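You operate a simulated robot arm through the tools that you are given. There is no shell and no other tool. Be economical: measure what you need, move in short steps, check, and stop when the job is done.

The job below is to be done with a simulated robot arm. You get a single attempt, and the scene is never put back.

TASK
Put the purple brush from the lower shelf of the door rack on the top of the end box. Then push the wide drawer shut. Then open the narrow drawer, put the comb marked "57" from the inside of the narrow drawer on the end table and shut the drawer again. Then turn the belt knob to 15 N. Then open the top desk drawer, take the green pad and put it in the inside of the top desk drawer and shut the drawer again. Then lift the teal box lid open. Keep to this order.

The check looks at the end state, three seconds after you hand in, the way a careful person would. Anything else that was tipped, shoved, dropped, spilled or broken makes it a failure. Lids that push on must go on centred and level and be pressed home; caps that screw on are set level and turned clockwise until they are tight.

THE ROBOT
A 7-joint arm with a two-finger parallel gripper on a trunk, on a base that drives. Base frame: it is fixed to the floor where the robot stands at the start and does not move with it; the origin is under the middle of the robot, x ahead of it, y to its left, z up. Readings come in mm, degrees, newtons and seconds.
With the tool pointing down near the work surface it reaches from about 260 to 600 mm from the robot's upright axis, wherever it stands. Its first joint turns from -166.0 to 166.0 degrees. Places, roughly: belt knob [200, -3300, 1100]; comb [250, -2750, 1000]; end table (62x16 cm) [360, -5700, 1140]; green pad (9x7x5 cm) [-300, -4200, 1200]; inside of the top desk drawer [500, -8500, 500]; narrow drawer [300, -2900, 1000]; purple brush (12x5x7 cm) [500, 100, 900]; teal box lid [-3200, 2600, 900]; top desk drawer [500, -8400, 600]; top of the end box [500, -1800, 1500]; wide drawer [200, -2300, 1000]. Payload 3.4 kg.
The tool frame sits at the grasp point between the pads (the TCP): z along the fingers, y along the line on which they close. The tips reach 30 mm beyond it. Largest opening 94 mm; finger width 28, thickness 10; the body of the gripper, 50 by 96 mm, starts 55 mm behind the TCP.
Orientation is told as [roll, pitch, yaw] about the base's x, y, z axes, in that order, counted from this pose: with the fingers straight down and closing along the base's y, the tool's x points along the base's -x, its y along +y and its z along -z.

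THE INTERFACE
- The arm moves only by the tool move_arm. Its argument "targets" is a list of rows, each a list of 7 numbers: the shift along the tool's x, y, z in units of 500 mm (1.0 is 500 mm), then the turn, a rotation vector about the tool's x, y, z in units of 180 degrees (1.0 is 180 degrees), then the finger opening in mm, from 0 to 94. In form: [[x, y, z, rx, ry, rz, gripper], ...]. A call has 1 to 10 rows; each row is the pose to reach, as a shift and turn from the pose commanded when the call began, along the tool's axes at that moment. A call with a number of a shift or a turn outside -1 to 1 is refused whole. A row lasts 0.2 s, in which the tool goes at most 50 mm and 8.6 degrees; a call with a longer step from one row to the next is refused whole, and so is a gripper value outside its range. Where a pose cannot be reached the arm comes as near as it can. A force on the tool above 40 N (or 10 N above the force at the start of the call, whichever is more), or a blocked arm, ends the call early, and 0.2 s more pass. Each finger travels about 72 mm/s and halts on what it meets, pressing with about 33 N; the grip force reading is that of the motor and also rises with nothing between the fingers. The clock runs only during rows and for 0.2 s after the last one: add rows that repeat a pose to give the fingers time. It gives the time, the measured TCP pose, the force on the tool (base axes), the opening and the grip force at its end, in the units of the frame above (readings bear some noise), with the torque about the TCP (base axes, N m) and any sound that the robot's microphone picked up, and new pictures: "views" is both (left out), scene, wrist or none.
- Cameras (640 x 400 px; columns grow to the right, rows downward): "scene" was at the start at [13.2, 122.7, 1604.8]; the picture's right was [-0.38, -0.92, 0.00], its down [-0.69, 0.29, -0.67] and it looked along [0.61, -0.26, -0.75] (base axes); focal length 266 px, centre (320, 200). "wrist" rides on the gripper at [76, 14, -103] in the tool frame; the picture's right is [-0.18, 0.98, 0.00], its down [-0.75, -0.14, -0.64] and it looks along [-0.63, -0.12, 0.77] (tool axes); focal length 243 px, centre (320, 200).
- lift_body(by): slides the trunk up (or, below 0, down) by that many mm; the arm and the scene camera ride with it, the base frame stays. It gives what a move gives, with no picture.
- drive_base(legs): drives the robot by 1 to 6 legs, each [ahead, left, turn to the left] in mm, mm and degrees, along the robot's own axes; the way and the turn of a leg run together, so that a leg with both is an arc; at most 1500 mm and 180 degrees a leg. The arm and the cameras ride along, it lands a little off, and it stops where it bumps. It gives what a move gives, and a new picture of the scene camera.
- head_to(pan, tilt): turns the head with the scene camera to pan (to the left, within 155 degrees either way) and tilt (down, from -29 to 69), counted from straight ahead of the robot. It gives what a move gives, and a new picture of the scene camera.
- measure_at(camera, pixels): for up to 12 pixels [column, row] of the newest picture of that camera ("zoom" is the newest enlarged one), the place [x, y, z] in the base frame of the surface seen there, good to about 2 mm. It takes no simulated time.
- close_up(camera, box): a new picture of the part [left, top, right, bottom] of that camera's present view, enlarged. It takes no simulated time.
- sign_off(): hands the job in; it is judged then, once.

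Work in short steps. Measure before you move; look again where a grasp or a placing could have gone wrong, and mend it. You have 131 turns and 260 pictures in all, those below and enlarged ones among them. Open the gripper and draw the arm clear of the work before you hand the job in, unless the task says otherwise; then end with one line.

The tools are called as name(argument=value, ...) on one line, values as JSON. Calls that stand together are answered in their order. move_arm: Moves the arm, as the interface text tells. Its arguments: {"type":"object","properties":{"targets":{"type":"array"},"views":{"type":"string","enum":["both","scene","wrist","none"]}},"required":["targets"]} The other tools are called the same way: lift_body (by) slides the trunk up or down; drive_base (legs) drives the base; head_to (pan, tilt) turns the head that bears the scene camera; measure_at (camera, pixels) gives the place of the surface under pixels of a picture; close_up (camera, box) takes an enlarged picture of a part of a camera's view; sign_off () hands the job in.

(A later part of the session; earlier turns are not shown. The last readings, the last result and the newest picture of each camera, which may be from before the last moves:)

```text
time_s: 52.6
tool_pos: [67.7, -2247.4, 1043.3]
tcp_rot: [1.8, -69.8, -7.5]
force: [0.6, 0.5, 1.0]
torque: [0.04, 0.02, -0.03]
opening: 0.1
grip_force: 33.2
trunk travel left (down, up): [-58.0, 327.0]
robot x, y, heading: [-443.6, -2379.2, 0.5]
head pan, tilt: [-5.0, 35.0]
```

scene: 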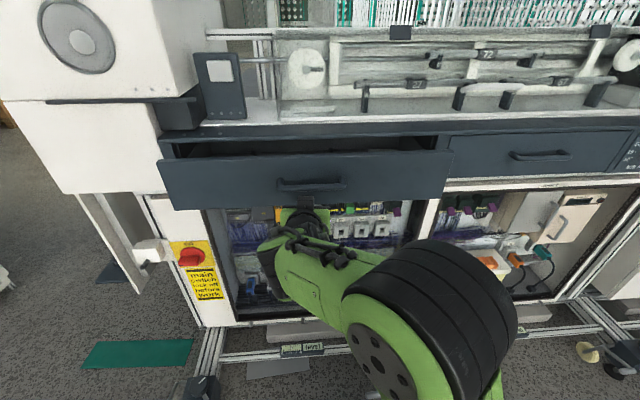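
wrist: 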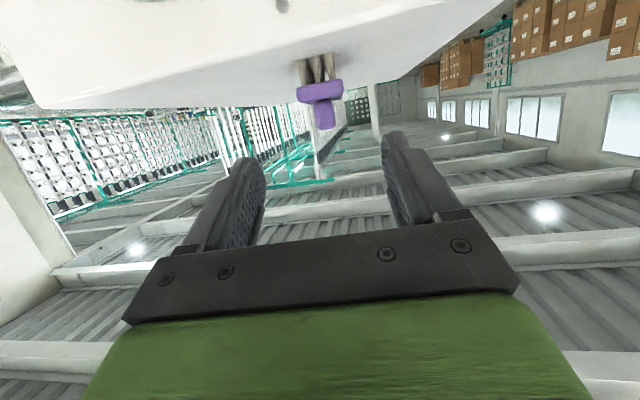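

Fingertips are below the handle at (308,200). Push straight ahead in +x.

move_arm(targets=[[-0.0135, 0.0046, 0.0374, 0, 0, 0, 0], [-0.027, 0.009, 0.0747, 0, 0, 0, 0], [-0.0406, 0.0137, 0.112, 0, 0, 0, 0], [-0.054, 0.018, 0.149, 0, 0, 0, 0], [-0.0677, 0.0228, 0.187, 0, 0, 0, 0], [-0.0812, 0.0274, 0.224, 0, 0, 0, 0]], views="scene")

```text
time_s: 54.0
tool_pos: [187.4, -2248.1, 1042.5]
tcp_rot: [1.9, -69.9, -7.6]
force: [0.0, 0.0, 0.1]
torque: [-0.01, 0.0, 0.01]
opening: 0.0
grip_force: 33.0
trunk travel left (down, up): [-58.0, 327.0]
robot x, y, heading: [-446.3, -2382.5, 0.4]
head pan, tilt: [-5.0, 35.0]
```

scene: 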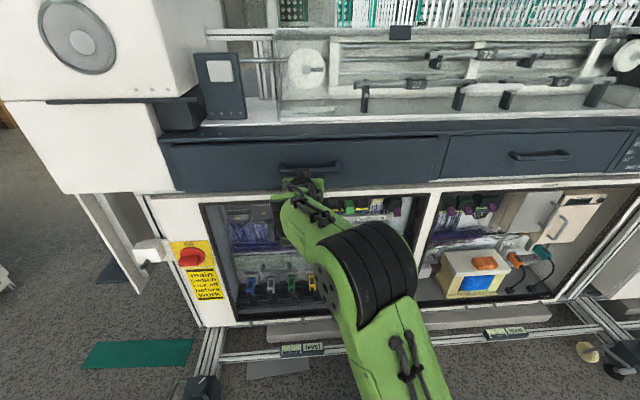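

The drawer slid in; I measure how far it remains.

measure_at(camera="scene", pixels=[[250, 160], [400, 165], [350, 175], [500, 170], [460, 150], [180, 165]])

move_arm(targets=[[-0.0102, 0.0034, 0.028, 0, 0, 0, 0], [-0.0203, 0.0068, 0.056, 0, 0, 0, 0], [-0.0271, 0.009, 0.0747, 0, 0, 0, 0]], views="scene")

```text
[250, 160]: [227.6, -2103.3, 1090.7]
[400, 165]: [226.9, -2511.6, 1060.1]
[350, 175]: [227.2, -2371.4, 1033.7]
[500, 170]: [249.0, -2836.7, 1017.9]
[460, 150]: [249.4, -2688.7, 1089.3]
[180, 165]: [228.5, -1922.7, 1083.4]
```

```text
time_s: 54.8
tool_pos: [215.4, -2247.6, 1042.8]
tcp_rot: [1.3, -69.3, -7.5]
force: [-31.9, -3.8, 4.9]
torque: [-0.07, -0.19, 0.01]
opening: 0.0
grip_force: 33.1
trunk travel left (down, up): [-58.0, 327.0]
robot x, y, heading: [-445.5, -2382.2, 0.5]
head pan, tilt: [-5.0, 35.0]
stopped in row 3: the force on the tool passed its limit at 50 N (the readings are from after the stop); the commanded pose is now the measured one
```

scene: 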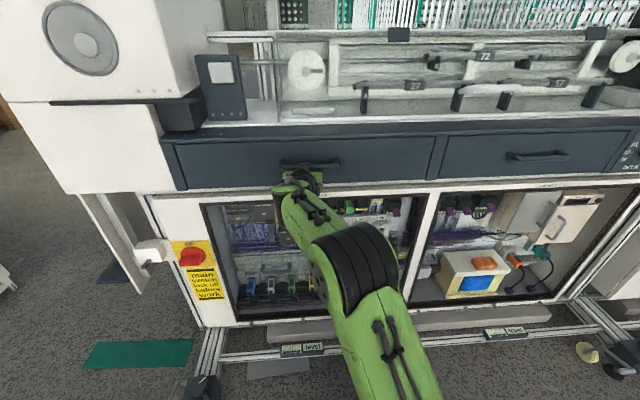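

Stopped firmly at the end stop. Retract 130 mm and measure the faces and the narrow drawer handle.

move_arm(targets=[[0.0271, -0.009, -0.0747, 0, 0, 0, 0], [0.054, -0.018, -0.149, 0, 0, 0, 0], [0.088, -0.03, -0.243, 0, 0, 0, 40]], views="none")

head_to(pan=-25, tilt=35)

measure_at(camera="scene", pixels=[[250, 160], [200, 165]])

close_up(camera="scene", box=[280, 90, 600, 290])

```text
refused: row 3 steps farther than a row can; nothing moved
```

```text
time_s: 55.6
tool_pos: [214.2, -2247.6, 1041.9]
tcp_rot: [1.4, -69.6, -7.3]
force: [-38.0, -4.3, 4.0]
torque: [0.01, -0.29, 0.02]
opening: 0.0
grip_force: 32.4
trunk travel left (down, up): [-58.0, 327.0]
robot x, y, heading: [-445.5, -2379.9, 0.4]
head pan, tilt: [-25.0, 35.0]
```

scene: 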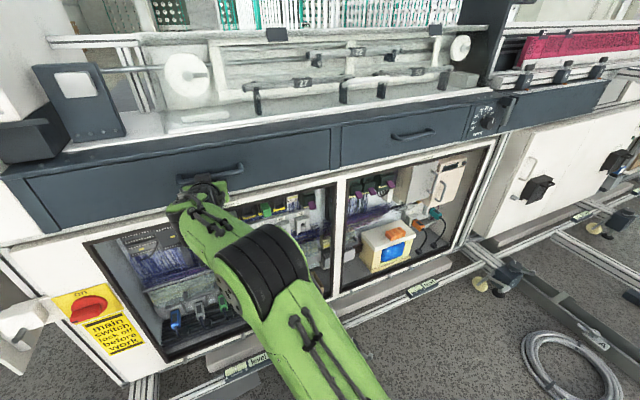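

```text
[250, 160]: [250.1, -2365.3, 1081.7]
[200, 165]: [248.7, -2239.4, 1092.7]
```

```text
2.00 times, centred on (440, 190) of scene
```

zoom: 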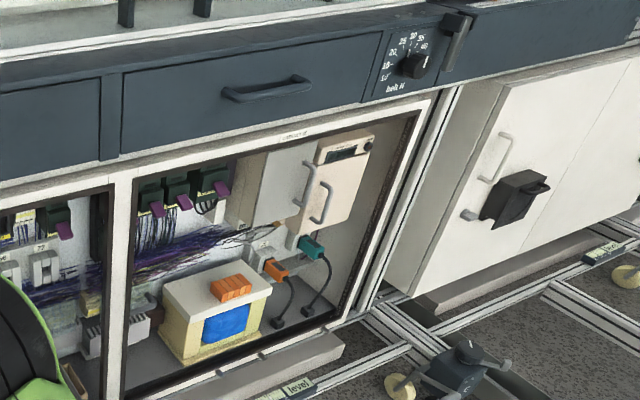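

Wide drawer is flush (x≈249). Measure the narrow drawer handle and knob; retract the arm.

measure_at(camera="zoom", pixels=[[228, 92], [265, 93], [305, 83], [265, 86], [265, 99], [245, 75], [415, 65], [400, 70], [125, 110], [360, 60], [250, 120], [290, 80]])

move_arm(targets=[[0.0271, -0.009, -0.0747, 0, 0, 0, 0], [0.054, -0.018, -0.149, 0, 0, 0, 0], [0.081, -0.027, -0.223, 0, 0, 0, 40], [0.1, -0.034, -0.276, 0, 0, 0, 60]], views="none")

```text
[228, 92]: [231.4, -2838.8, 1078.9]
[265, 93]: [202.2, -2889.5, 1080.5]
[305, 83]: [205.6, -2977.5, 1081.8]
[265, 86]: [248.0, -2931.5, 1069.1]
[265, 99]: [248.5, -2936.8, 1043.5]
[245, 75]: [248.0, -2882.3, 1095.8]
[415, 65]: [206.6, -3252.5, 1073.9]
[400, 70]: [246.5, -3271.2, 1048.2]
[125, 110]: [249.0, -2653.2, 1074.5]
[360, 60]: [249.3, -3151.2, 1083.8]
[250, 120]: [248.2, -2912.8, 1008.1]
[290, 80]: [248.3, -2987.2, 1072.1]
```

```text
time_s: 56.6
tool_pos: [73.2, -2247.4, 1042.1]
tcp_rot: [1.1, -69.1, -7.1]
force: [-0.4, 0.0, -0.5]
torque: [0.0, 0.02, -0.01]
opening: 60.0
grip_force: 0.0
trunk travel left (down, up): [-58.0, 327.0]
robot x, y, heading: [-446.8, -2379.5, 0.3]
head pan, tilt: [-25.0, 35.0]
```

Handle bar: x≈200–212, y −2839…−2980, z≈1081, 36 mm clear of the face. I level the tool (fingers straight ahead) and drive right.

move_arm(targets=[[0, 0, 0, -0.0107, -0.039, -0.0039, 60], [0, 0, 0, -0.0213, -0.078, -0.0078, 60], [0, 0, 0, -0.032, -0.117, -0.0117, 60], [0, 0, 0, -0.032, -0.117, -0.0117, 60]], views="none")

drive_base(legs=[[-60, 0, 0], [0, -640, 0]])

```text
time_s: 57.6
tool_pos: [73.1, -2248.1, 1041.5]
tcp_rot: [-104.7, -89.3, 104.8]
force: [0.2, -0.1, 0.3]
torque: [-0.01, 0.02, 0.01]
opening: 59.9
grip_force: 0.1
trunk travel left (down, up): [-58.0, 327.0]
robot x, y, heading: [-449.0, -2385.5, 0.6]
head pan, tilt: [-25.0, 35.0]
```

```text
time_s: 61.8
tool_pos: [20.5, -2897.7, 1041.1]
tcp_rot: [-100.2, -89.4, 101.1]
force: [-0.3, -0.3, 0.1]
torque: [0.01, -0.02, 0.05]
opening: 59.6
grip_force: 0.1
trunk travel left (down, up): [-58.0, 327.0]
robot x, y, heading: [-498.6, -3037.3, 1.2]
head pan, tilt: [-25.0, 35.0]
```

scene: 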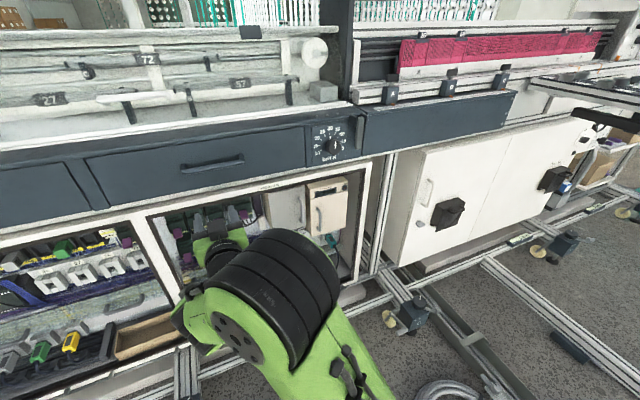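

Now roll the gripper 90° so the fingers close vertically.

move_arm(targets=[[0, 0, 0, 0, 0, 0.0475, 60], [0, 0, 0, 0, 0, 0.095, 60], [0, 0, 0, 0, 0, 0.1425, 60], [0, 0, 0, 0, 0, 0.19, 60], [0, 0, 0, 0, 0, 0.2375, 60], [0, 0, 0, 0, 0, 0.285, 60], [0, 0, 0, 0, 0, 0.3325, 60], [0, 0, 0, 0, 0, 0.38, 60], [0, 0, 0, 0, 0, 0.4275, 60], [0, 0, 0, 0, 0, 0.475, 60]])

```text
time_s: 64.0
tool_pos: [22.2, -2899.0, 1040.9]
tcp_rot: [90.0, -5.0, -89.2]
force: [0.5, 0.8, -0.4]
torque: [-0.03, 0.06, -0.01]
opening: 60.0
grip_force: 0.1
trunk travel left (down, up): [-58.0, 327.0]
robot x, y, heading: [-497.7, -3041.1, 1.1]
head pan, tilt: [-25.0, 35.0]
```

scene: 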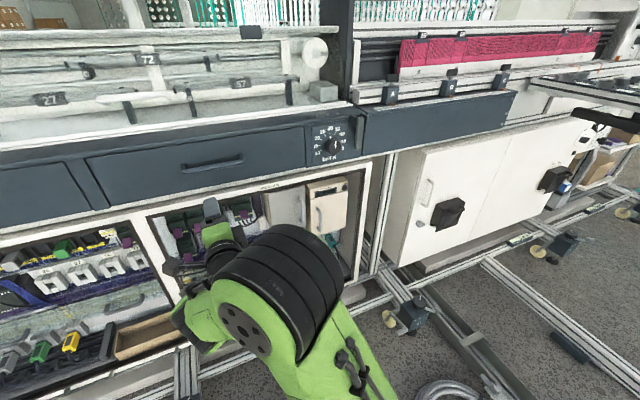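
wrist: 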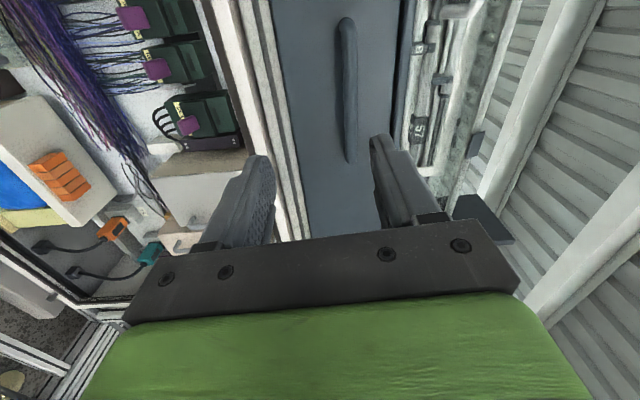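

Handle bar is visible vertical in the wrist frame at (345,90). Align height/side, finish the roll, and advance to ~60 mm short.

move_arm(targets=[[-0.017, 0.04, 0.05, 0, 0, 0.014, 60], [-0.034, 0.0774, 0.1, 0, 0, 0.0278, 60], [-0.034, 0.0774, 0.18, 0, 0, 0.0278, 60], [-0.034, 0.0774, 0.24, 0, 0, 0.0278, 60], [-0.034, 0.0774, 0.24, 0, 0, 0.0278, 60]])

```text
time_s: 65.2
tool_pos: [141.3, -2907.3, 1082.1]
tcp_rot: [90.2, -0.2, -89.2]
force: [0.0, 0.5, -0.2]
torque: [-0.05, 0.0, 0.03]
opening: 59.9
grip_force: 0.1
trunk travel left (down, up): [-58.0, 327.0]
robot x, y, heading: [-493.8, -3038.1, 1.2]
head pan, tilt: [-25.0, 35.0]
```

scene: 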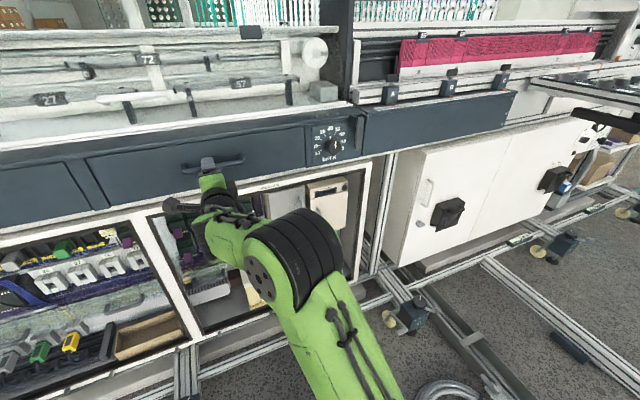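
wrist: 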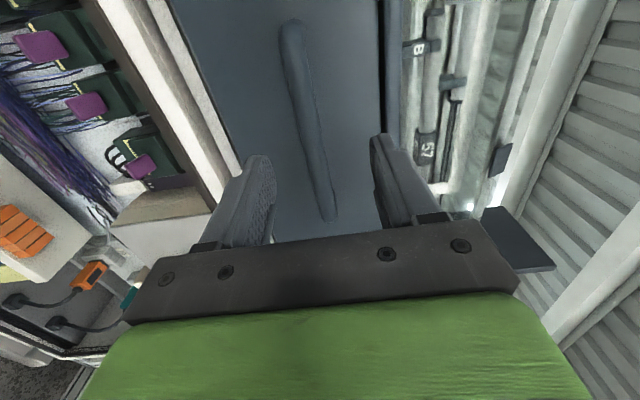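

Bar centred between fingers; advance 62 mm and close.

move_arm(targets=[[0, 0, 0.06, 0, 0, 0, 50], [0, 0, 0.124, 0, 0, 0, 40], [0, 0, 0.124, 0, 0, 0, 10], [0, 0, 0.124, 0, 0, 0, 5], [0, 0, 0.124, 0, 0, 0, 5]])

```text
time_s: 66.4
tool_pos: [203.4, -2907.1, 1073.7]
tcp_rot: [89.2, -0.3, -89.2]
force: [-15.3, -4.0, -30.7]
torque: [0.3, 0.02, 0.01]
opening: 19.1
grip_force: 44.7
trunk travel left (down, up): [-58.0, 327.0]
robot x, y, heading: [-496.9, -3040.9, 1.3]
head pan, tilt: [-25.0, 35.0]
```

scene: 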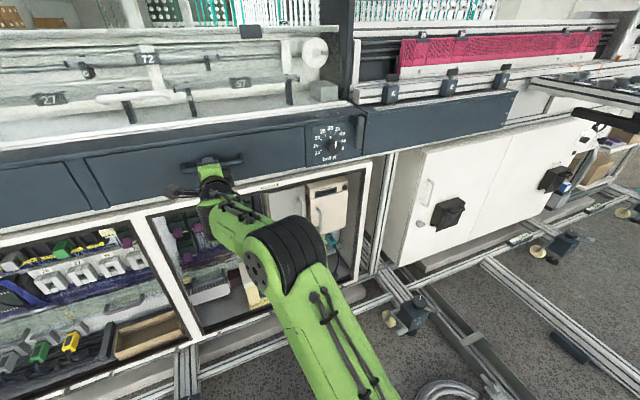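
wrist: 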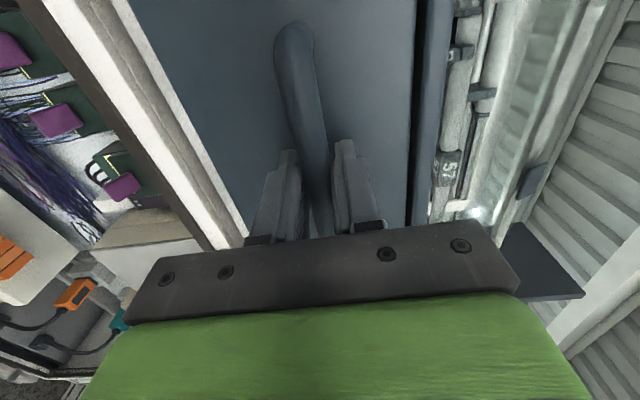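

Gripped with an 8 mm height mismatch. Shift down 7 mm to unload, then pull back 150 mm.

move_arm(targets=[[0, -0.015, 0, 0, 0, 0, 5], [0, -0.015, -0.04, 0, 0, 0, 5], [0, -0.015, -0.1, 0, 0, 0, 5], [0, -0.015, -0.16, 0, 0, 0, 5], [0, -0.015, -0.22, 0, 0, 0, 5], [0, -0.015, -0.28, 0, 0, 0, 5], [0, -0.015, -0.34, 0, 0, 0, 5]])

```text
time_s: 68.0
tool_pos: [31.8, -2907.5, 1074.1]
tcp_rot: [90.3, -0.2, -88.7]
force: [-0.9, 12.1, -1.2]
torque: [0.13, 0.31, 0.03]
opening: 15.5
grip_force: 45.3
trunk travel left (down, up): [-58.0, 327.0]
robot x, y, heading: [-495.9, -3037.2, 1.4]
head pan, tilt: [-25.0, 35.0]
```

scene: 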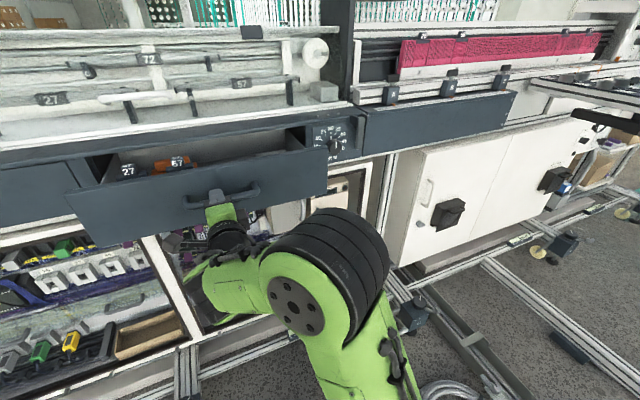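
wrist: 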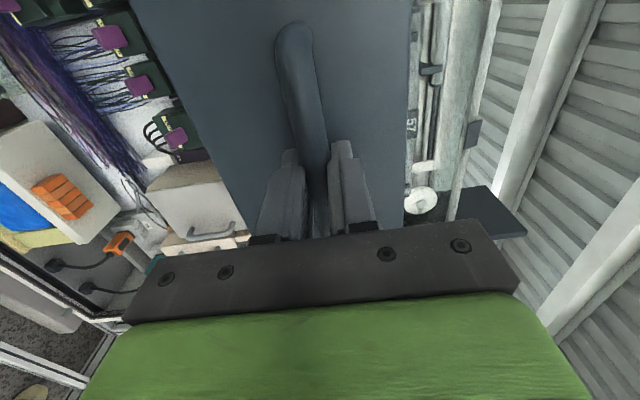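

Open ~170 mm; combs "27" and "57" are visible inside. Enlarge and measure.

close_up(camera="scene", box=[80, 110, 340, 250])

measure_at(camera="scene", pixels=[[178, 162], [160, 165], [127, 171], [250, 150], [300, 150], [200, 185], [140, 160], [180, 128], [220, 160]])

```text
2.46 times, centred on (210, 180) of scene
```

zoom: 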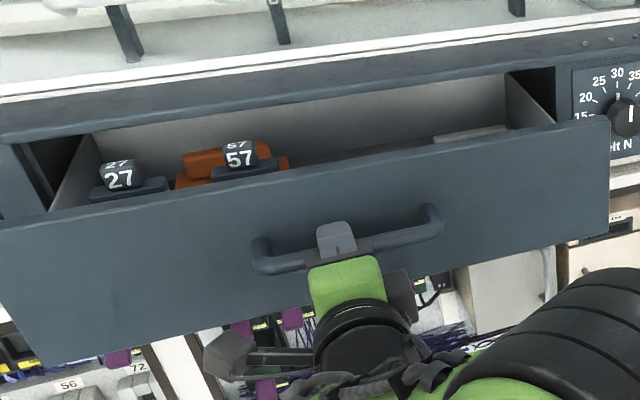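

```text
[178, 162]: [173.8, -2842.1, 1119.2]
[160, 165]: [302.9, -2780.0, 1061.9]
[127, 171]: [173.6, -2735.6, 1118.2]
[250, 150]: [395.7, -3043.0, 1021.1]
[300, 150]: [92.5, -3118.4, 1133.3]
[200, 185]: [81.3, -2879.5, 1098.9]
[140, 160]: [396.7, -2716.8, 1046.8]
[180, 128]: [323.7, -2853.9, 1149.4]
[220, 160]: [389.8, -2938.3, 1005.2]
```

Comb "57" head at about (174,−2842,1119). I open the drawer another 40 mm for clearance, then release and back the gripper off.

move_arm(targets=[[0, 0, -0.04, 0, 0, 0, 5], [0, 0, -0.08, 0, 0, 0, 5], [0, 0, -0.08, 0, 0, 0, 40], [0, 0, -0.08, 0, 0, 0, 50], [0, 0, -0.08, 0, 0, 0, 60], [0, 0, -0.14, 0, 0, 0, 60], [0, 0, -0.22, 0, 0, 0, 60]], views="none")

drive_base(legs=[[-80, 0, 0]])

lift_body(by=300)

head_to(pan=15, tilt=50)

```text
time_s: 69.6
tool_pos: [-76.6, -2914.6, 1074.2]
tcp_rot: [90.3, -0.2, -89.1]
force: [-0.5, -1.2, 0.0]
torque: [0.04, 0.02, -0.02]
opening: 59.8
grip_force: 0.1
trunk travel left (down, up): [-58.0, 327.0]
robot x, y, heading: [-496.3, -3037.2, 1.3]
head pan, tilt: [-25.0, 35.0]
```

```text
time_s: 70.7
tool_pos: [-157.5, -2917.2, 1074.5]
tcp_rot: [90.2, 0.0, -89.4]
force: [0.1, 0.2, -0.8]
torque: [-0.03, 0.0, 0.01]
opening: 60.1
grip_force: 0.0
trunk travel left (down, up): [-58.0, 327.0]
robot x, y, heading: [-576.1, -3041.8, 1.3]
head pan, tilt: [-25.0, 35.0]
```

scene: 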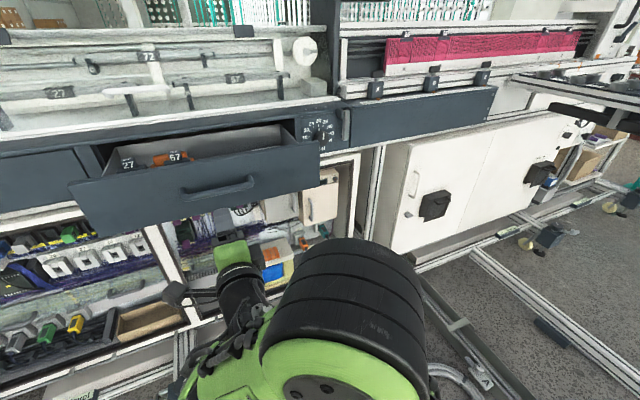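

```text
time_s: 73.7
tool_pos: [-156.8, -2915.9, 1376.7]
tcp_rot: [90.1, -0.1, -89.3]
force: [0.5, 0.4, 0.1]
torque: [-0.01, -0.01, -0.02]
opening: 60.3
grip_force: 0.0
trunk travel left (down, up): [-358.0, 27.0]
robot x, y, heading: [-576.8, -3039.2, 1.3]
head pan, tilt: [-25.0, 35.0]
```

```text
time_s: 74.7
tool_pos: [-155.6, -2916.5, 1374.4]
tcp_rot: [90.1, -0.1, -89.2]
force: [0.2, 0.1, 0.5]
torque: [0.0, -0.01, 0.01]
opening: 59.9
grip_force: 0.1
trunk travel left (down, up): [-358.0, 27.0]
robot x, y, heading: [-579.2, -3041.1, 1.2]
head pan, tilt: [15.0, 50.0]
```

scene: 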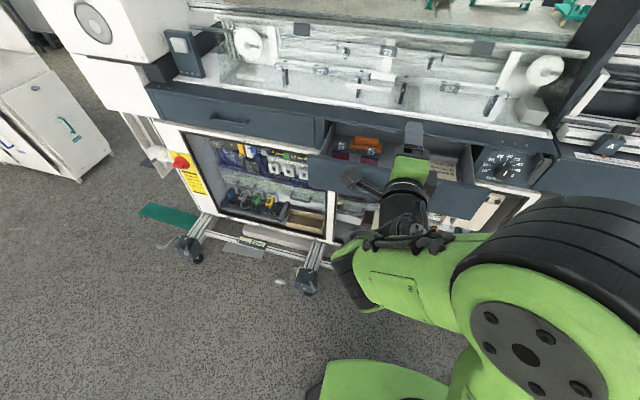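

Combs visible at (342,150) and (371,152), with an orange item behind. Enlarge.

close_up(camera="scene", box=[310, 115, 406, 185])

```text
5.71 times, centred on (358, 150) of scene
```

zoom: 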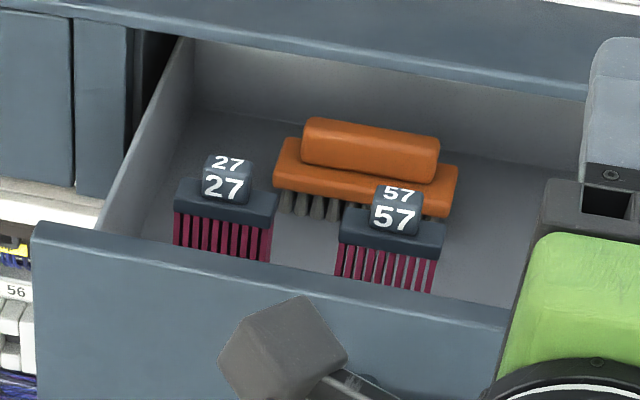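

measure_at(camera="zoom", pixels=[[397, 194], [374, 192], [416, 190], [395, 218], [350, 218], [440, 225], [390, 245], [350, 275], [430, 285], [300, 300], [454, 190], [400, 120]])

measure_at(camera="zoom", pixels=[[300, 275], [345, 205], [445, 210], [425, 200], [378, 230], [420, 232], [300, 250], [480, 240]])

```text
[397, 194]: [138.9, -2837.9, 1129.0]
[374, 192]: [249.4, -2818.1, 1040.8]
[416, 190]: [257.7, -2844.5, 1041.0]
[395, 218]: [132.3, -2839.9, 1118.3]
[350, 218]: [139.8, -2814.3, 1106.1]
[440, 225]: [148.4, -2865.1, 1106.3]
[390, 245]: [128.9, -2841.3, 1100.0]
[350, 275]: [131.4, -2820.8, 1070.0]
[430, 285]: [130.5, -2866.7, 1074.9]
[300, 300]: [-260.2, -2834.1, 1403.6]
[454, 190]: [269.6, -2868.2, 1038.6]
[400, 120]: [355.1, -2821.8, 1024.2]
```

```text
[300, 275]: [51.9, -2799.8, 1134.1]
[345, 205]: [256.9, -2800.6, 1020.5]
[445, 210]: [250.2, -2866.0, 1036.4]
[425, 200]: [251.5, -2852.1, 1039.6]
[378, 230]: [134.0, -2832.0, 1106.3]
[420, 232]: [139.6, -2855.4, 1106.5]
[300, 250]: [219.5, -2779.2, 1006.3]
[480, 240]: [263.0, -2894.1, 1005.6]
```

Comb 57: body y −2812…−2870, x≈129–150, top 1106, head to 1129; drawer front top 1134. I'll grasp the body from above closing along y. First reorient the tool down (120° turn in two halves) in free space.

move_arm(targets=[[0, 0, 0, 0.024, 0.024, -0.024, 80], [0, 0, 0, 0.048, 0.048, -0.048, 80], [0, 0, 0, 0.072, 0.072, -0.072, 80], [0, 0, 0, 0.096, 0.096, -0.096, 80], [0, 0, 0, 0.12, 0.12, -0.12, 80], [0, 0, 0, 0.144, 0.144, -0.144, 80], [0, 0, 0, 0.168, 0.168, -0.168, 80], [0, 0, 0, 0.1925, 0.1925, -0.1925, 80]], views="none")

move_arm(targets=[[0, 0, 0, 0.024, 0.024, -0.024, 80], [0, 0, 0, 0.048, 0.048, -0.048, 80], [0, 0, 0, 0.072, 0.072, -0.072, 80], [0, 0, 0, 0.096, 0.096, -0.096, 80], [0, 0, 0, 0.12, 0.12, -0.12, 80], [0, 0, 0, 0.144, 0.144, -0.144, 80], [0, 0, 0, 0.168, 0.168, -0.168, 80], [0, 0, 0, 0.1925, 0.1925, -0.1925, 80], [0, 0, 0, 0.1925, 0.1925, -0.1925, 80]])

```text
time_s: 76.5
tool_pos: [-155.4, -2916.2, 1375.3]
tcp_rot: [44.9, -19.6, -44.0]
force: [0.6, 0.0, 0.6]
torque: [0.02, 0.01, 0.0]
opening: 79.8
grip_force: 0.0
trunk travel left (down, up): [-358.0, 27.0]
robot x, y, heading: [-578.6, -3039.3, 1.0]
head pan, tilt: [15.0, 50.0]
```

```text
time_s: 78.5
tool_pos: [-157.0, -2916.0, 1375.5]
tcp_rot: [-0.2, -0.1, 0.8]
force: [-0.5, 0.0, -0.2]
torque: [0.02, 0.0, -0.01]
opening: 80.1
grip_force: 0.0
trunk travel left (down, up): [-358.0, 27.0]
robot x, y, heading: [-581.4, -3039.8, 1.2]
head pan, tilt: [15.0, 50.0]
```

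scene: 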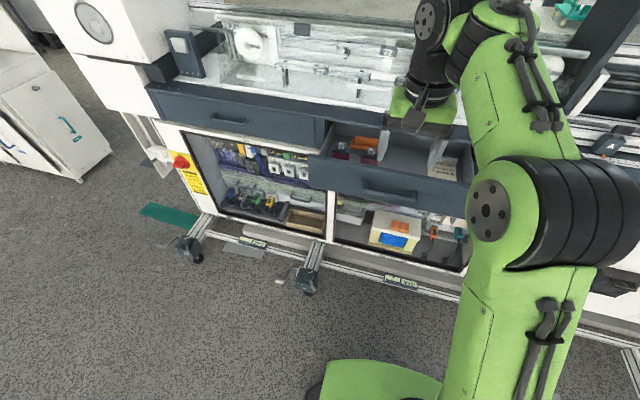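
wrist: 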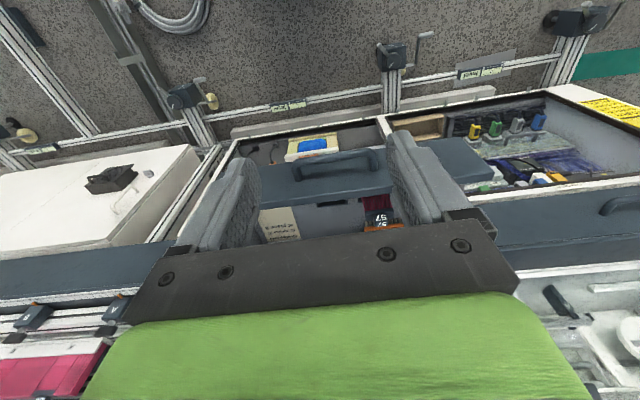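

Tool is down. Drive nearer (180 ahead, 150 left) so the comb is within reach.

drive_base(legs=[[180, 150, 0]])

close_up(camera="scene", box=[300, 60, 500, 200])

```text
time_s: 80.3
tool_pos: [21.5, -2757.3, 1374.0]
tcp_rot: [-0.2, -0.1, 1.1]
force: [-0.9, -0.2, 0.0]
torque: [-0.03, 0.02, -0.02]
opening: 79.9
grip_force: 0.1
trunk travel left (down, up): [-358.0, 27.0]
robot x, y, heading: [-398.7, -2880.5, 1.3]
head pan, tilt: [15.0, 50.0]
```

scene: 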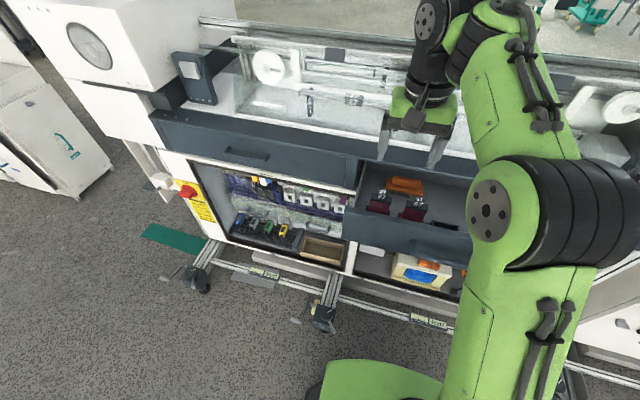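

```text
2.86 times, centred on (400, 130) of scene
```

zoom: 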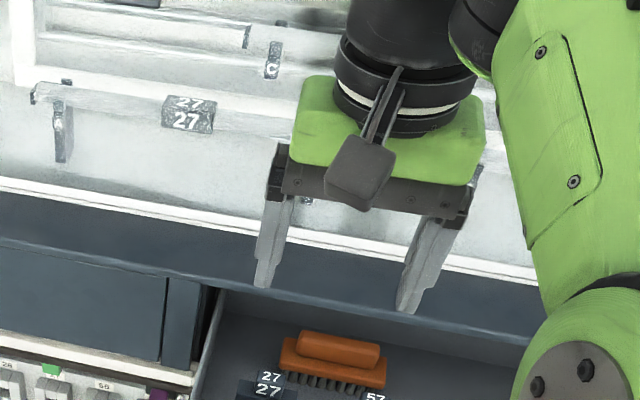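

Move laterally over comb 57, then descend to z≈1230 and check with the wrist camera.

move_arm(targets=[[-0.077, -0.057, 0, 0, 0, 0, 80], [-0.154, -0.114, 0, 0, 0, 0, 80], [-0.232, -0.172, 0, 0, 0, 0, 80], [-0.232, -0.172, 0.095, 0, 0, 0, 80], [-0.232, -0.172, 0.19, 0, 0, 0, 80], [-0.232, -0.172, 0.28, 0, 0, 0, 80], [-0.232, -0.172, 0.288, 0, 0, 0, 80]])

```text
time_s: 81.0
tool_pos: [91.7, -2805.0, 1374.2]
tcp_rot: [-0.1, -0.8, -0.1]
force: [10.7, 12.8, -16.4]
torque: [-1.67, 0.03, -1.13]
opening: 79.8
grip_force: 0.0
out of reach, approached as far as the arm can: row 2, 3
trunk travel left (down, up): [-358.0, 27.0]
robot x, y, heading: [-399.8, -2879.5, 1.3]
head pan, tilt: [15.0, 50.0]
stopped in row 3: the force on the tool passed its limit at 94 N (the readings are from after the stop); the commanded pose is now the measured one
```

scene: 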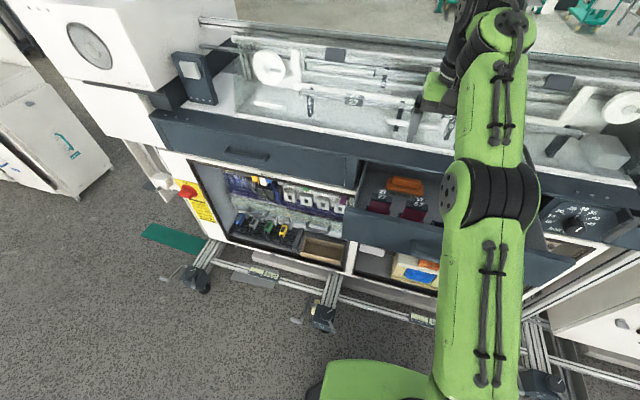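
wrist: 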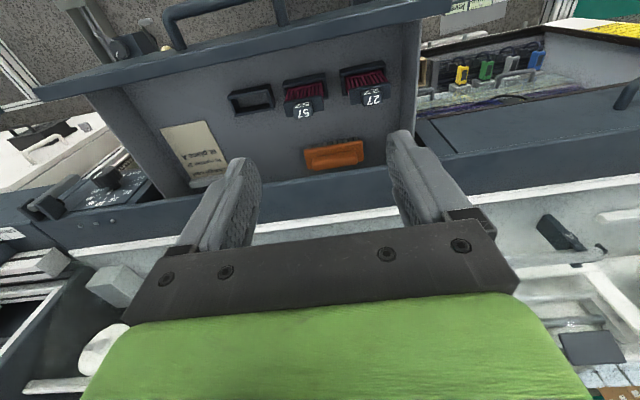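

The arm is at its reach limit with the trunk so high (a jump near the singular pose). Lower the trunk 120 mm (tips stay ~90 mm above the drawer) to get a comfortable reach.

lift_body(by=-120)

head_to(pan=5, tilt=40)

```text
time_s: 81.8
tool_pos: [92.2, -2806.9, 1315.3]
tcp_rot: [0.0, -0.6, -0.2]
force: [7.2, 6.9, -11.3]
torque: [-1.01, -0.03, -0.7]
opening: 80.1
grip_force: 0.1
trunk travel left (down, up): [-303.0, 82.0]
robot x, y, heading: [-396.4, -2884.0, 1.5]
head pan, tilt: [15.0, 50.0]
stopped: the force on the tool passed its limit at 41 N (the readings are from after the stop); the commanded pose is now the measured one
```

```text
time_s: 82.5
tool_pos: [91.5, -2807.1, 1318.2]
tcp_rot: [0.0, -0.7, -0.1]
force: [10.9, 14.2, -16.1]
torque: [-1.9, -0.14, -1.35]
opening: 80.0
grip_force: 0.0
trunk travel left (down, up): [-303.0, 82.0]
robot x, y, heading: [-399.0, -2884.1, 1.3]
head pan, tilt: [5.0, 40.0]
```

scene: 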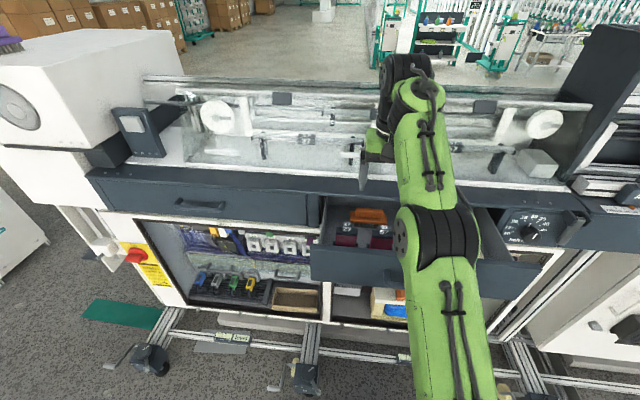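

The force/torque matches the wrist camera bracket touching the robot's own forearm. Retract the TCP 70 mm toward the robot and re-check force.

move_arm(targets=[[0.05, 0, 0, 0, 0, 0, 80], [0.1, 0, 0, 0, 0, 0, 80], [0.14, 0, 0, 0, 0, 0, 80], [0.14, 0, 0, 0, 0, 0, 80]], views="none")

lift_body(by=-100)

```text
time_s: 83.5
tool_pos: [21.6, -2807.2, 1315.7]
tcp_rot: [0.0, -0.6, -0.1]
force: [0.5, 0.5, 0.0]
torque: [0.03, 0.01, 0.01]
opening: 79.9
grip_force: 0.0
trunk travel left (down, up): [-303.0, 82.0]
robot x, y, heading: [-396.8, -2881.9, 1.4]
head pan, tilt: [5.0, 40.0]
```

```text
time_s: 84.8
tool_pos: [21.2, -2809.0, 1216.0]
tcp_rot: [0.0, -0.7, -0.2]
force: [-0.4, 0.6, 0.1]
torque: [0.01, 0.01, -0.01]
opening: 80.0
grip_force: 0.1
trunk travel left (down, up): [-203.0, 182.0]
robot x, y, heading: [-398.1, -2883.4, 1.5]
head pan, tilt: [5.0, 40.0]
```

Clear now. Drive 60 mm forward and move the arm the rest while descending gradually.

drive_base(legs=[[60, 0, 0]])

```text
time_s: 85.8
tool_pos: [84.1, -2805.6, 1215.7]
tcp_rot: [0.0, -0.5, -0.1]
force: [0.8, -0.3, 0.1]
torque: [-0.01, 0.05, 0.0]
opening: 80.2
grip_force: 0.0
trunk travel left (down, up): [-203.0, 182.0]
robot x, y, heading: [-338.7, -2881.8, 1.4]
head pan, tilt: [5.0, 40.0]
```

scene: 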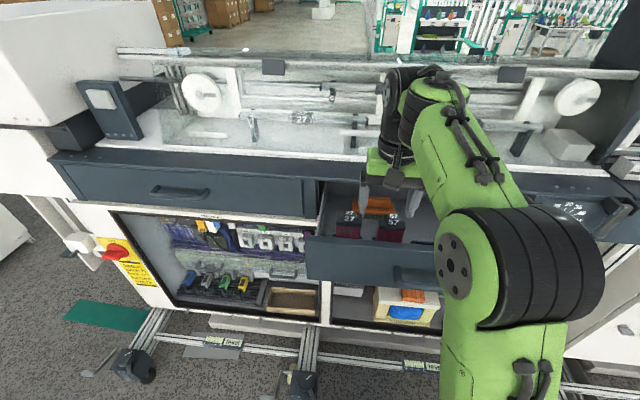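

Lateral move (55,−35) and descend to about z 1160.

move_arm(targets=[[-0.055, -0.035, 0, 0, 0, 0, 80], [-0.11, -0.07, 0.02, 0, 0, 0, 80], [-0.11, -0.07, 0.11, 0, 0, 0, 80], [-0.11, -0.07, 0.11, 0, 0, 0, 80]])

```text
time_s: 86.8
tool_pos: [138.8, -2841.9, 1162.0]
tcp_rot: [0.0, -0.6, 0.0]
force: [0.3, 0.2, 0.7]
torque: [-0.02, -0.02, -0.04]
opening: 80.3
grip_force: 0.2
trunk travel left (down, up): [-203.0, 182.0]
robot x, y, heading: [-340.4, -2884.3, 1.3]
head pan, tilt: [5.0, 40.0]
```

scene: 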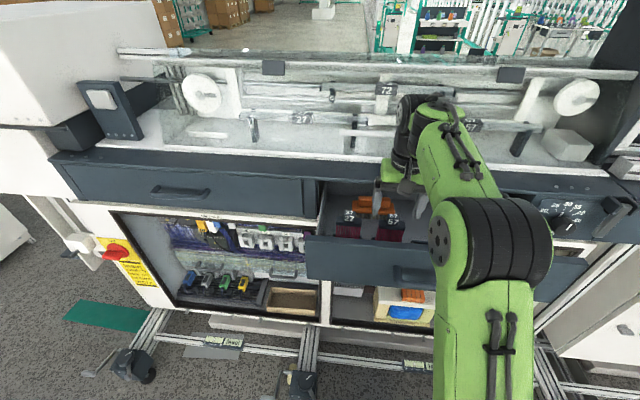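
wrist: 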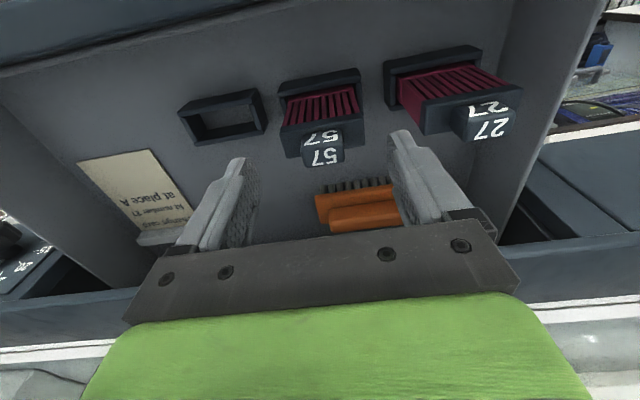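

Comb centred between the fingers. Verify its position via the wrist camera and read the card.

measure_at(camera="wrist", pixels=[[323, 140], [305, 140], [345, 135], [288, 150], [358, 142], [283, 128], [362, 120], [325, 158], [320, 100], [283, 85]])

close_up(camera="wrist", box=[70, 130, 230, 240])

```text
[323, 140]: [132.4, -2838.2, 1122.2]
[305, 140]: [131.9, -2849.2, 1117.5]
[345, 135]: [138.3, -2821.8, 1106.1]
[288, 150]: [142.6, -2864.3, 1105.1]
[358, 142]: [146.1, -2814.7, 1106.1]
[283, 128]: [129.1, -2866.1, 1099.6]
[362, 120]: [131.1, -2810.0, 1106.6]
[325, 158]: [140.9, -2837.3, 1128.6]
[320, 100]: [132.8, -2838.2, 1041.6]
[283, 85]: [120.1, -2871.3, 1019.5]
```

```text
3.64 times, centred on (150, 185) of wrist
```

zoom: 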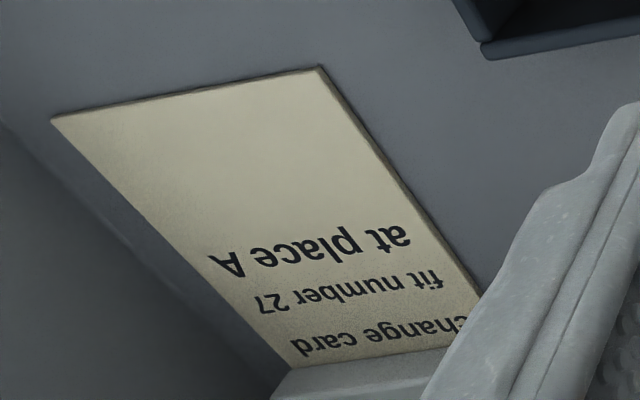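

Comb centre (140,−2838). Descend 66 mm with a 3 mm y correction and close.

move_arm(targets=[[0, 0.006, 0.07, 0, 0, 0, 80], [0, 0.006, 0.132, 0, 0, 0, 80], [0, 0.006, 0.132, 0, 0, 0, 65], [0, 0.006, 0.132, 0, 0, 0, 45], [0, 0.006, 0.132, 0, 0, 0, 45], [0, 0.006, 0.132, 0, 0, 0, 45]])

```text
time_s: 88.2
tool_pos: [140.4, -2836.5, 1096.2]
tcp_rot: [0.0, -0.6, 0.0]
force: [1.2, -2.2, -1.1]
torque: [-0.15, -0.04, -0.03]
opening: 63.7
grip_force: 33.3
trunk travel left (down, up): [-203.0, 182.0]
robot x, y, heading: [-340.6, -2880.5, 1.6]
head pan, tilt: [5.0, 40.0]
```

scene: 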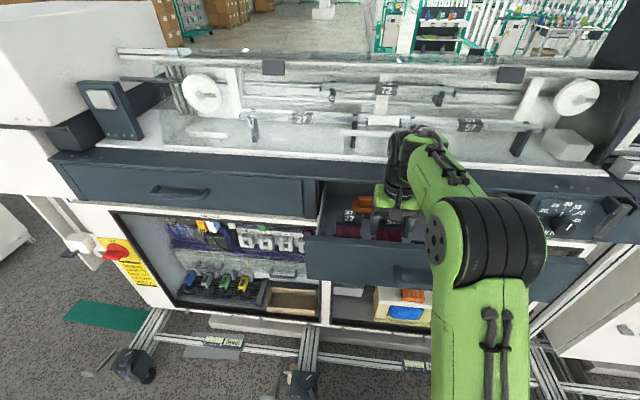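
wrist: 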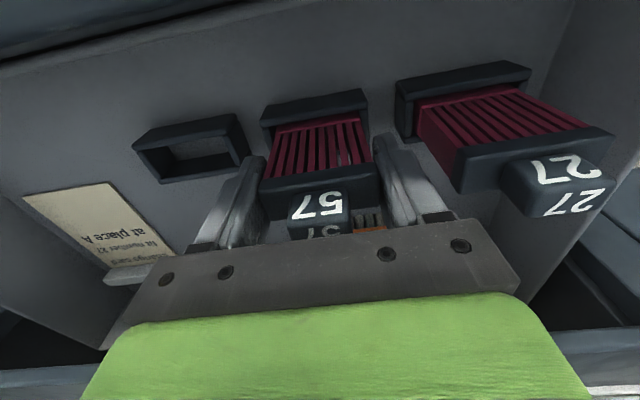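

Held (63.7 mm). Lift straight out with the trunk 175 mm.

lift_body(by=175)

close_up(camera="wrist", box=[120, 0, 640, 325])

```text
time_s: 90.2
tool_pos: [140.3, -2837.8, 1272.2]
tcp_rot: [0.0, -0.7, -0.1]
force: [0.1, -0.2, -1.5]
torque: [0.0, 0.0, 0.02]
opening: 63.6
grip_force: 32.8
trunk travel left (down, up): [-378.0, 7.0]
robot x, y, heading: [-337.6, -2883.4, 1.6]
head pan, tilt: [5.0, 40.0]
```

```text
1.23 times, centred on (380, 162) of wrist
```

zoom: 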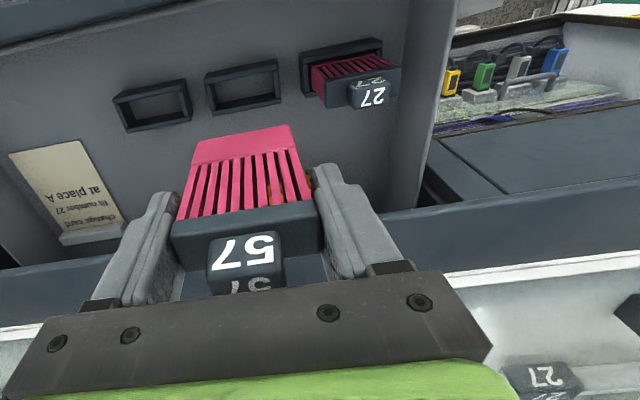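

measure_at(camera="zoom", pixels=[[240, 132], [200, 150], [290, 135], [190, 200], [245, 240], [240, 160]])

drive_base(legs=[[-330, 0, 0], [0, -1400, -1.5]])

head_to(pan=-40, tilt=30)

```text
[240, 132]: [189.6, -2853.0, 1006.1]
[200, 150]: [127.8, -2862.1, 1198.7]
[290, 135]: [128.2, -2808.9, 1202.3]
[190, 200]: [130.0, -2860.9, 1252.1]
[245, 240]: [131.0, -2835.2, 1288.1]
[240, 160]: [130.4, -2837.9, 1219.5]
```

```text
time_s: 94.6
tool_pos: [-183.6, -3175.1, 1271.8]
tcp_rot: [0.3, -0.5, 0.0]
force: [-0.5, -1.2, -1.6]
torque: [0.05, 0.01, 0.01]
opening: 63.9
grip_force: 33.3
trunk travel left (down, up): [-378.0, 7.0]
robot x, y, heading: [-655.7, -3215.5, 1.3]
head pan, tilt: [5.0, 40.0]
stopped in leg 2: the robot was blocked; the commanded pose is now the measured one
```

scene: 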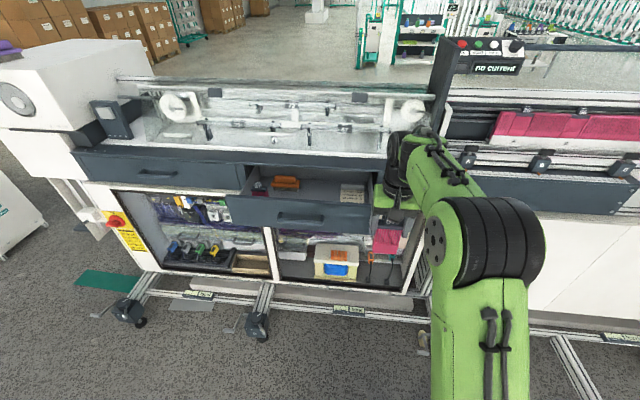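

```text
time_s: 95.8
tool_pos: [-182.4, -3169.8, 1271.0]
tcp_rot: [0.1, -0.5, 0.1]
force: [0.8, -0.5, -1.9]
torque: [-0.01, -0.01, 0.01]
opening: 63.6
grip_force: 32.2
trunk travel left (down, up): [-378.0, 7.0]
robot x, y, heading: [-660.8, -3215.3, 1.5]
head pan, tilt: [-40.0, 30.0]
```

scene: 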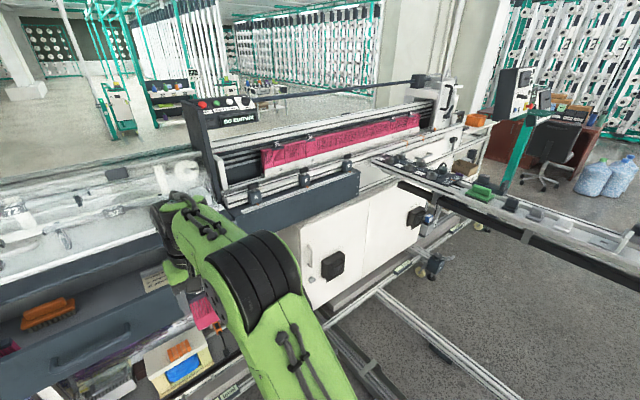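

The base is blocked by a floor rail. I look around to plan a route.

head_to(pan=-85, tilt=30)

measure_at(camera="scene", pixels=[[20, 280], [120, 230], [250, 215], [150, 150], [60, 340]])

```text
time_s: 96.9
tool_pos: [-182.4, -3169.7, 1271.6]
tcp_rot: [-0.1, -0.6, 0.0]
force: [0.5, -0.7, -1.4]
torque: [0.01, -0.01, 0.0]
opening: 64.0
grip_force: 33.0
trunk travel left (down, up): [-378.0, 7.0]
robot x, y, heading: [-659.3, -3214.4, 1.1]
head pan, tilt: [-85.0, 30.0]
```

scene: 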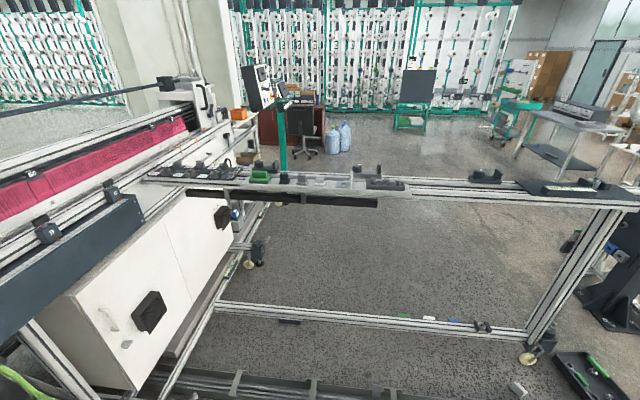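

```text
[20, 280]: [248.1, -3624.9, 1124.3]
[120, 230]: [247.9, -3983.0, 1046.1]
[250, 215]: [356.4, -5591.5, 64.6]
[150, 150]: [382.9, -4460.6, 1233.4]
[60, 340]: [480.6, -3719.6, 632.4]
```

measure_at(camera="scene", pixels=[[250, 385], [380, 318], [525, 335], [530, 358], [260, 178], [400, 190], [580, 380], [240, 125], [260, 245], [600, 285], [450, 200], [190, 180]])

close_up(camera="scene", box=[130, 70, 350, 210])

head_to(pan=-100, tilt=55)

```text
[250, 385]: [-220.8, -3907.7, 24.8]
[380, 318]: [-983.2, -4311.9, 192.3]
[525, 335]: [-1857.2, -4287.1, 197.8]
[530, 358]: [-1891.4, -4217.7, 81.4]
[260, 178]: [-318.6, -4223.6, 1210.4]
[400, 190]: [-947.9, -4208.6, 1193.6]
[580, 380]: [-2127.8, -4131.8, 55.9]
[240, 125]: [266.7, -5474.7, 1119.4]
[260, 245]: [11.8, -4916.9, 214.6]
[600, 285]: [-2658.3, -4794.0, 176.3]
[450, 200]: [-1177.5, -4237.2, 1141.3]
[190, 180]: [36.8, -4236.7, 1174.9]
```

```text
2.86 times, centred on (240, 140) of scene
```

zoom: 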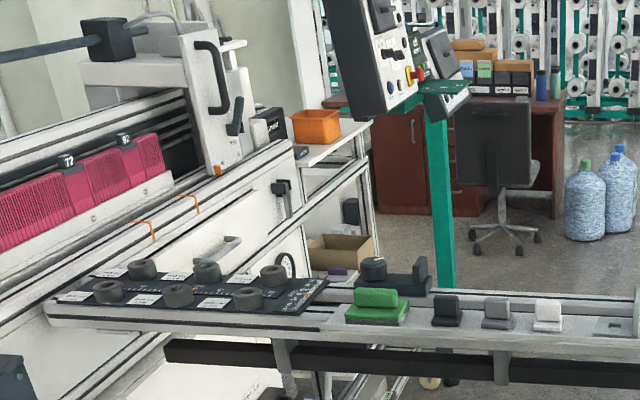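

```text
time_s: 97.8
tool_pos: [-183.3, -3170.5, 1271.3]
tcp_rot: [0.0, -0.7, 0.2]
force: [0.7, -0.3, -0.2]
torque: [0.01, -0.02, 0.0]
opening: 63.8
grip_force: 32.8
trunk travel left (down, up): [-378.0, 7.0]
robot x, y, heading: [-657.3, -3214.4, 1.4]
head pan, tilt: [-100.0, 55.0]
```

scene: 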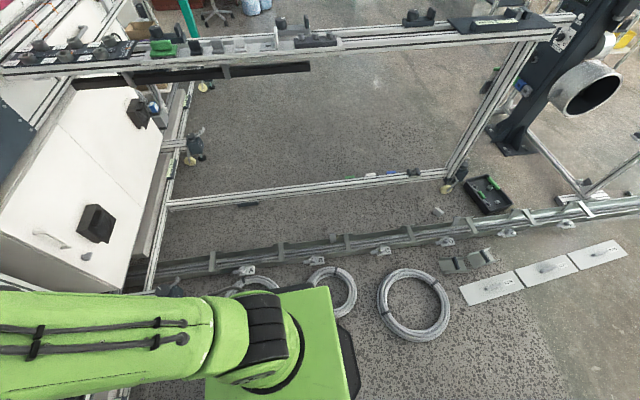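

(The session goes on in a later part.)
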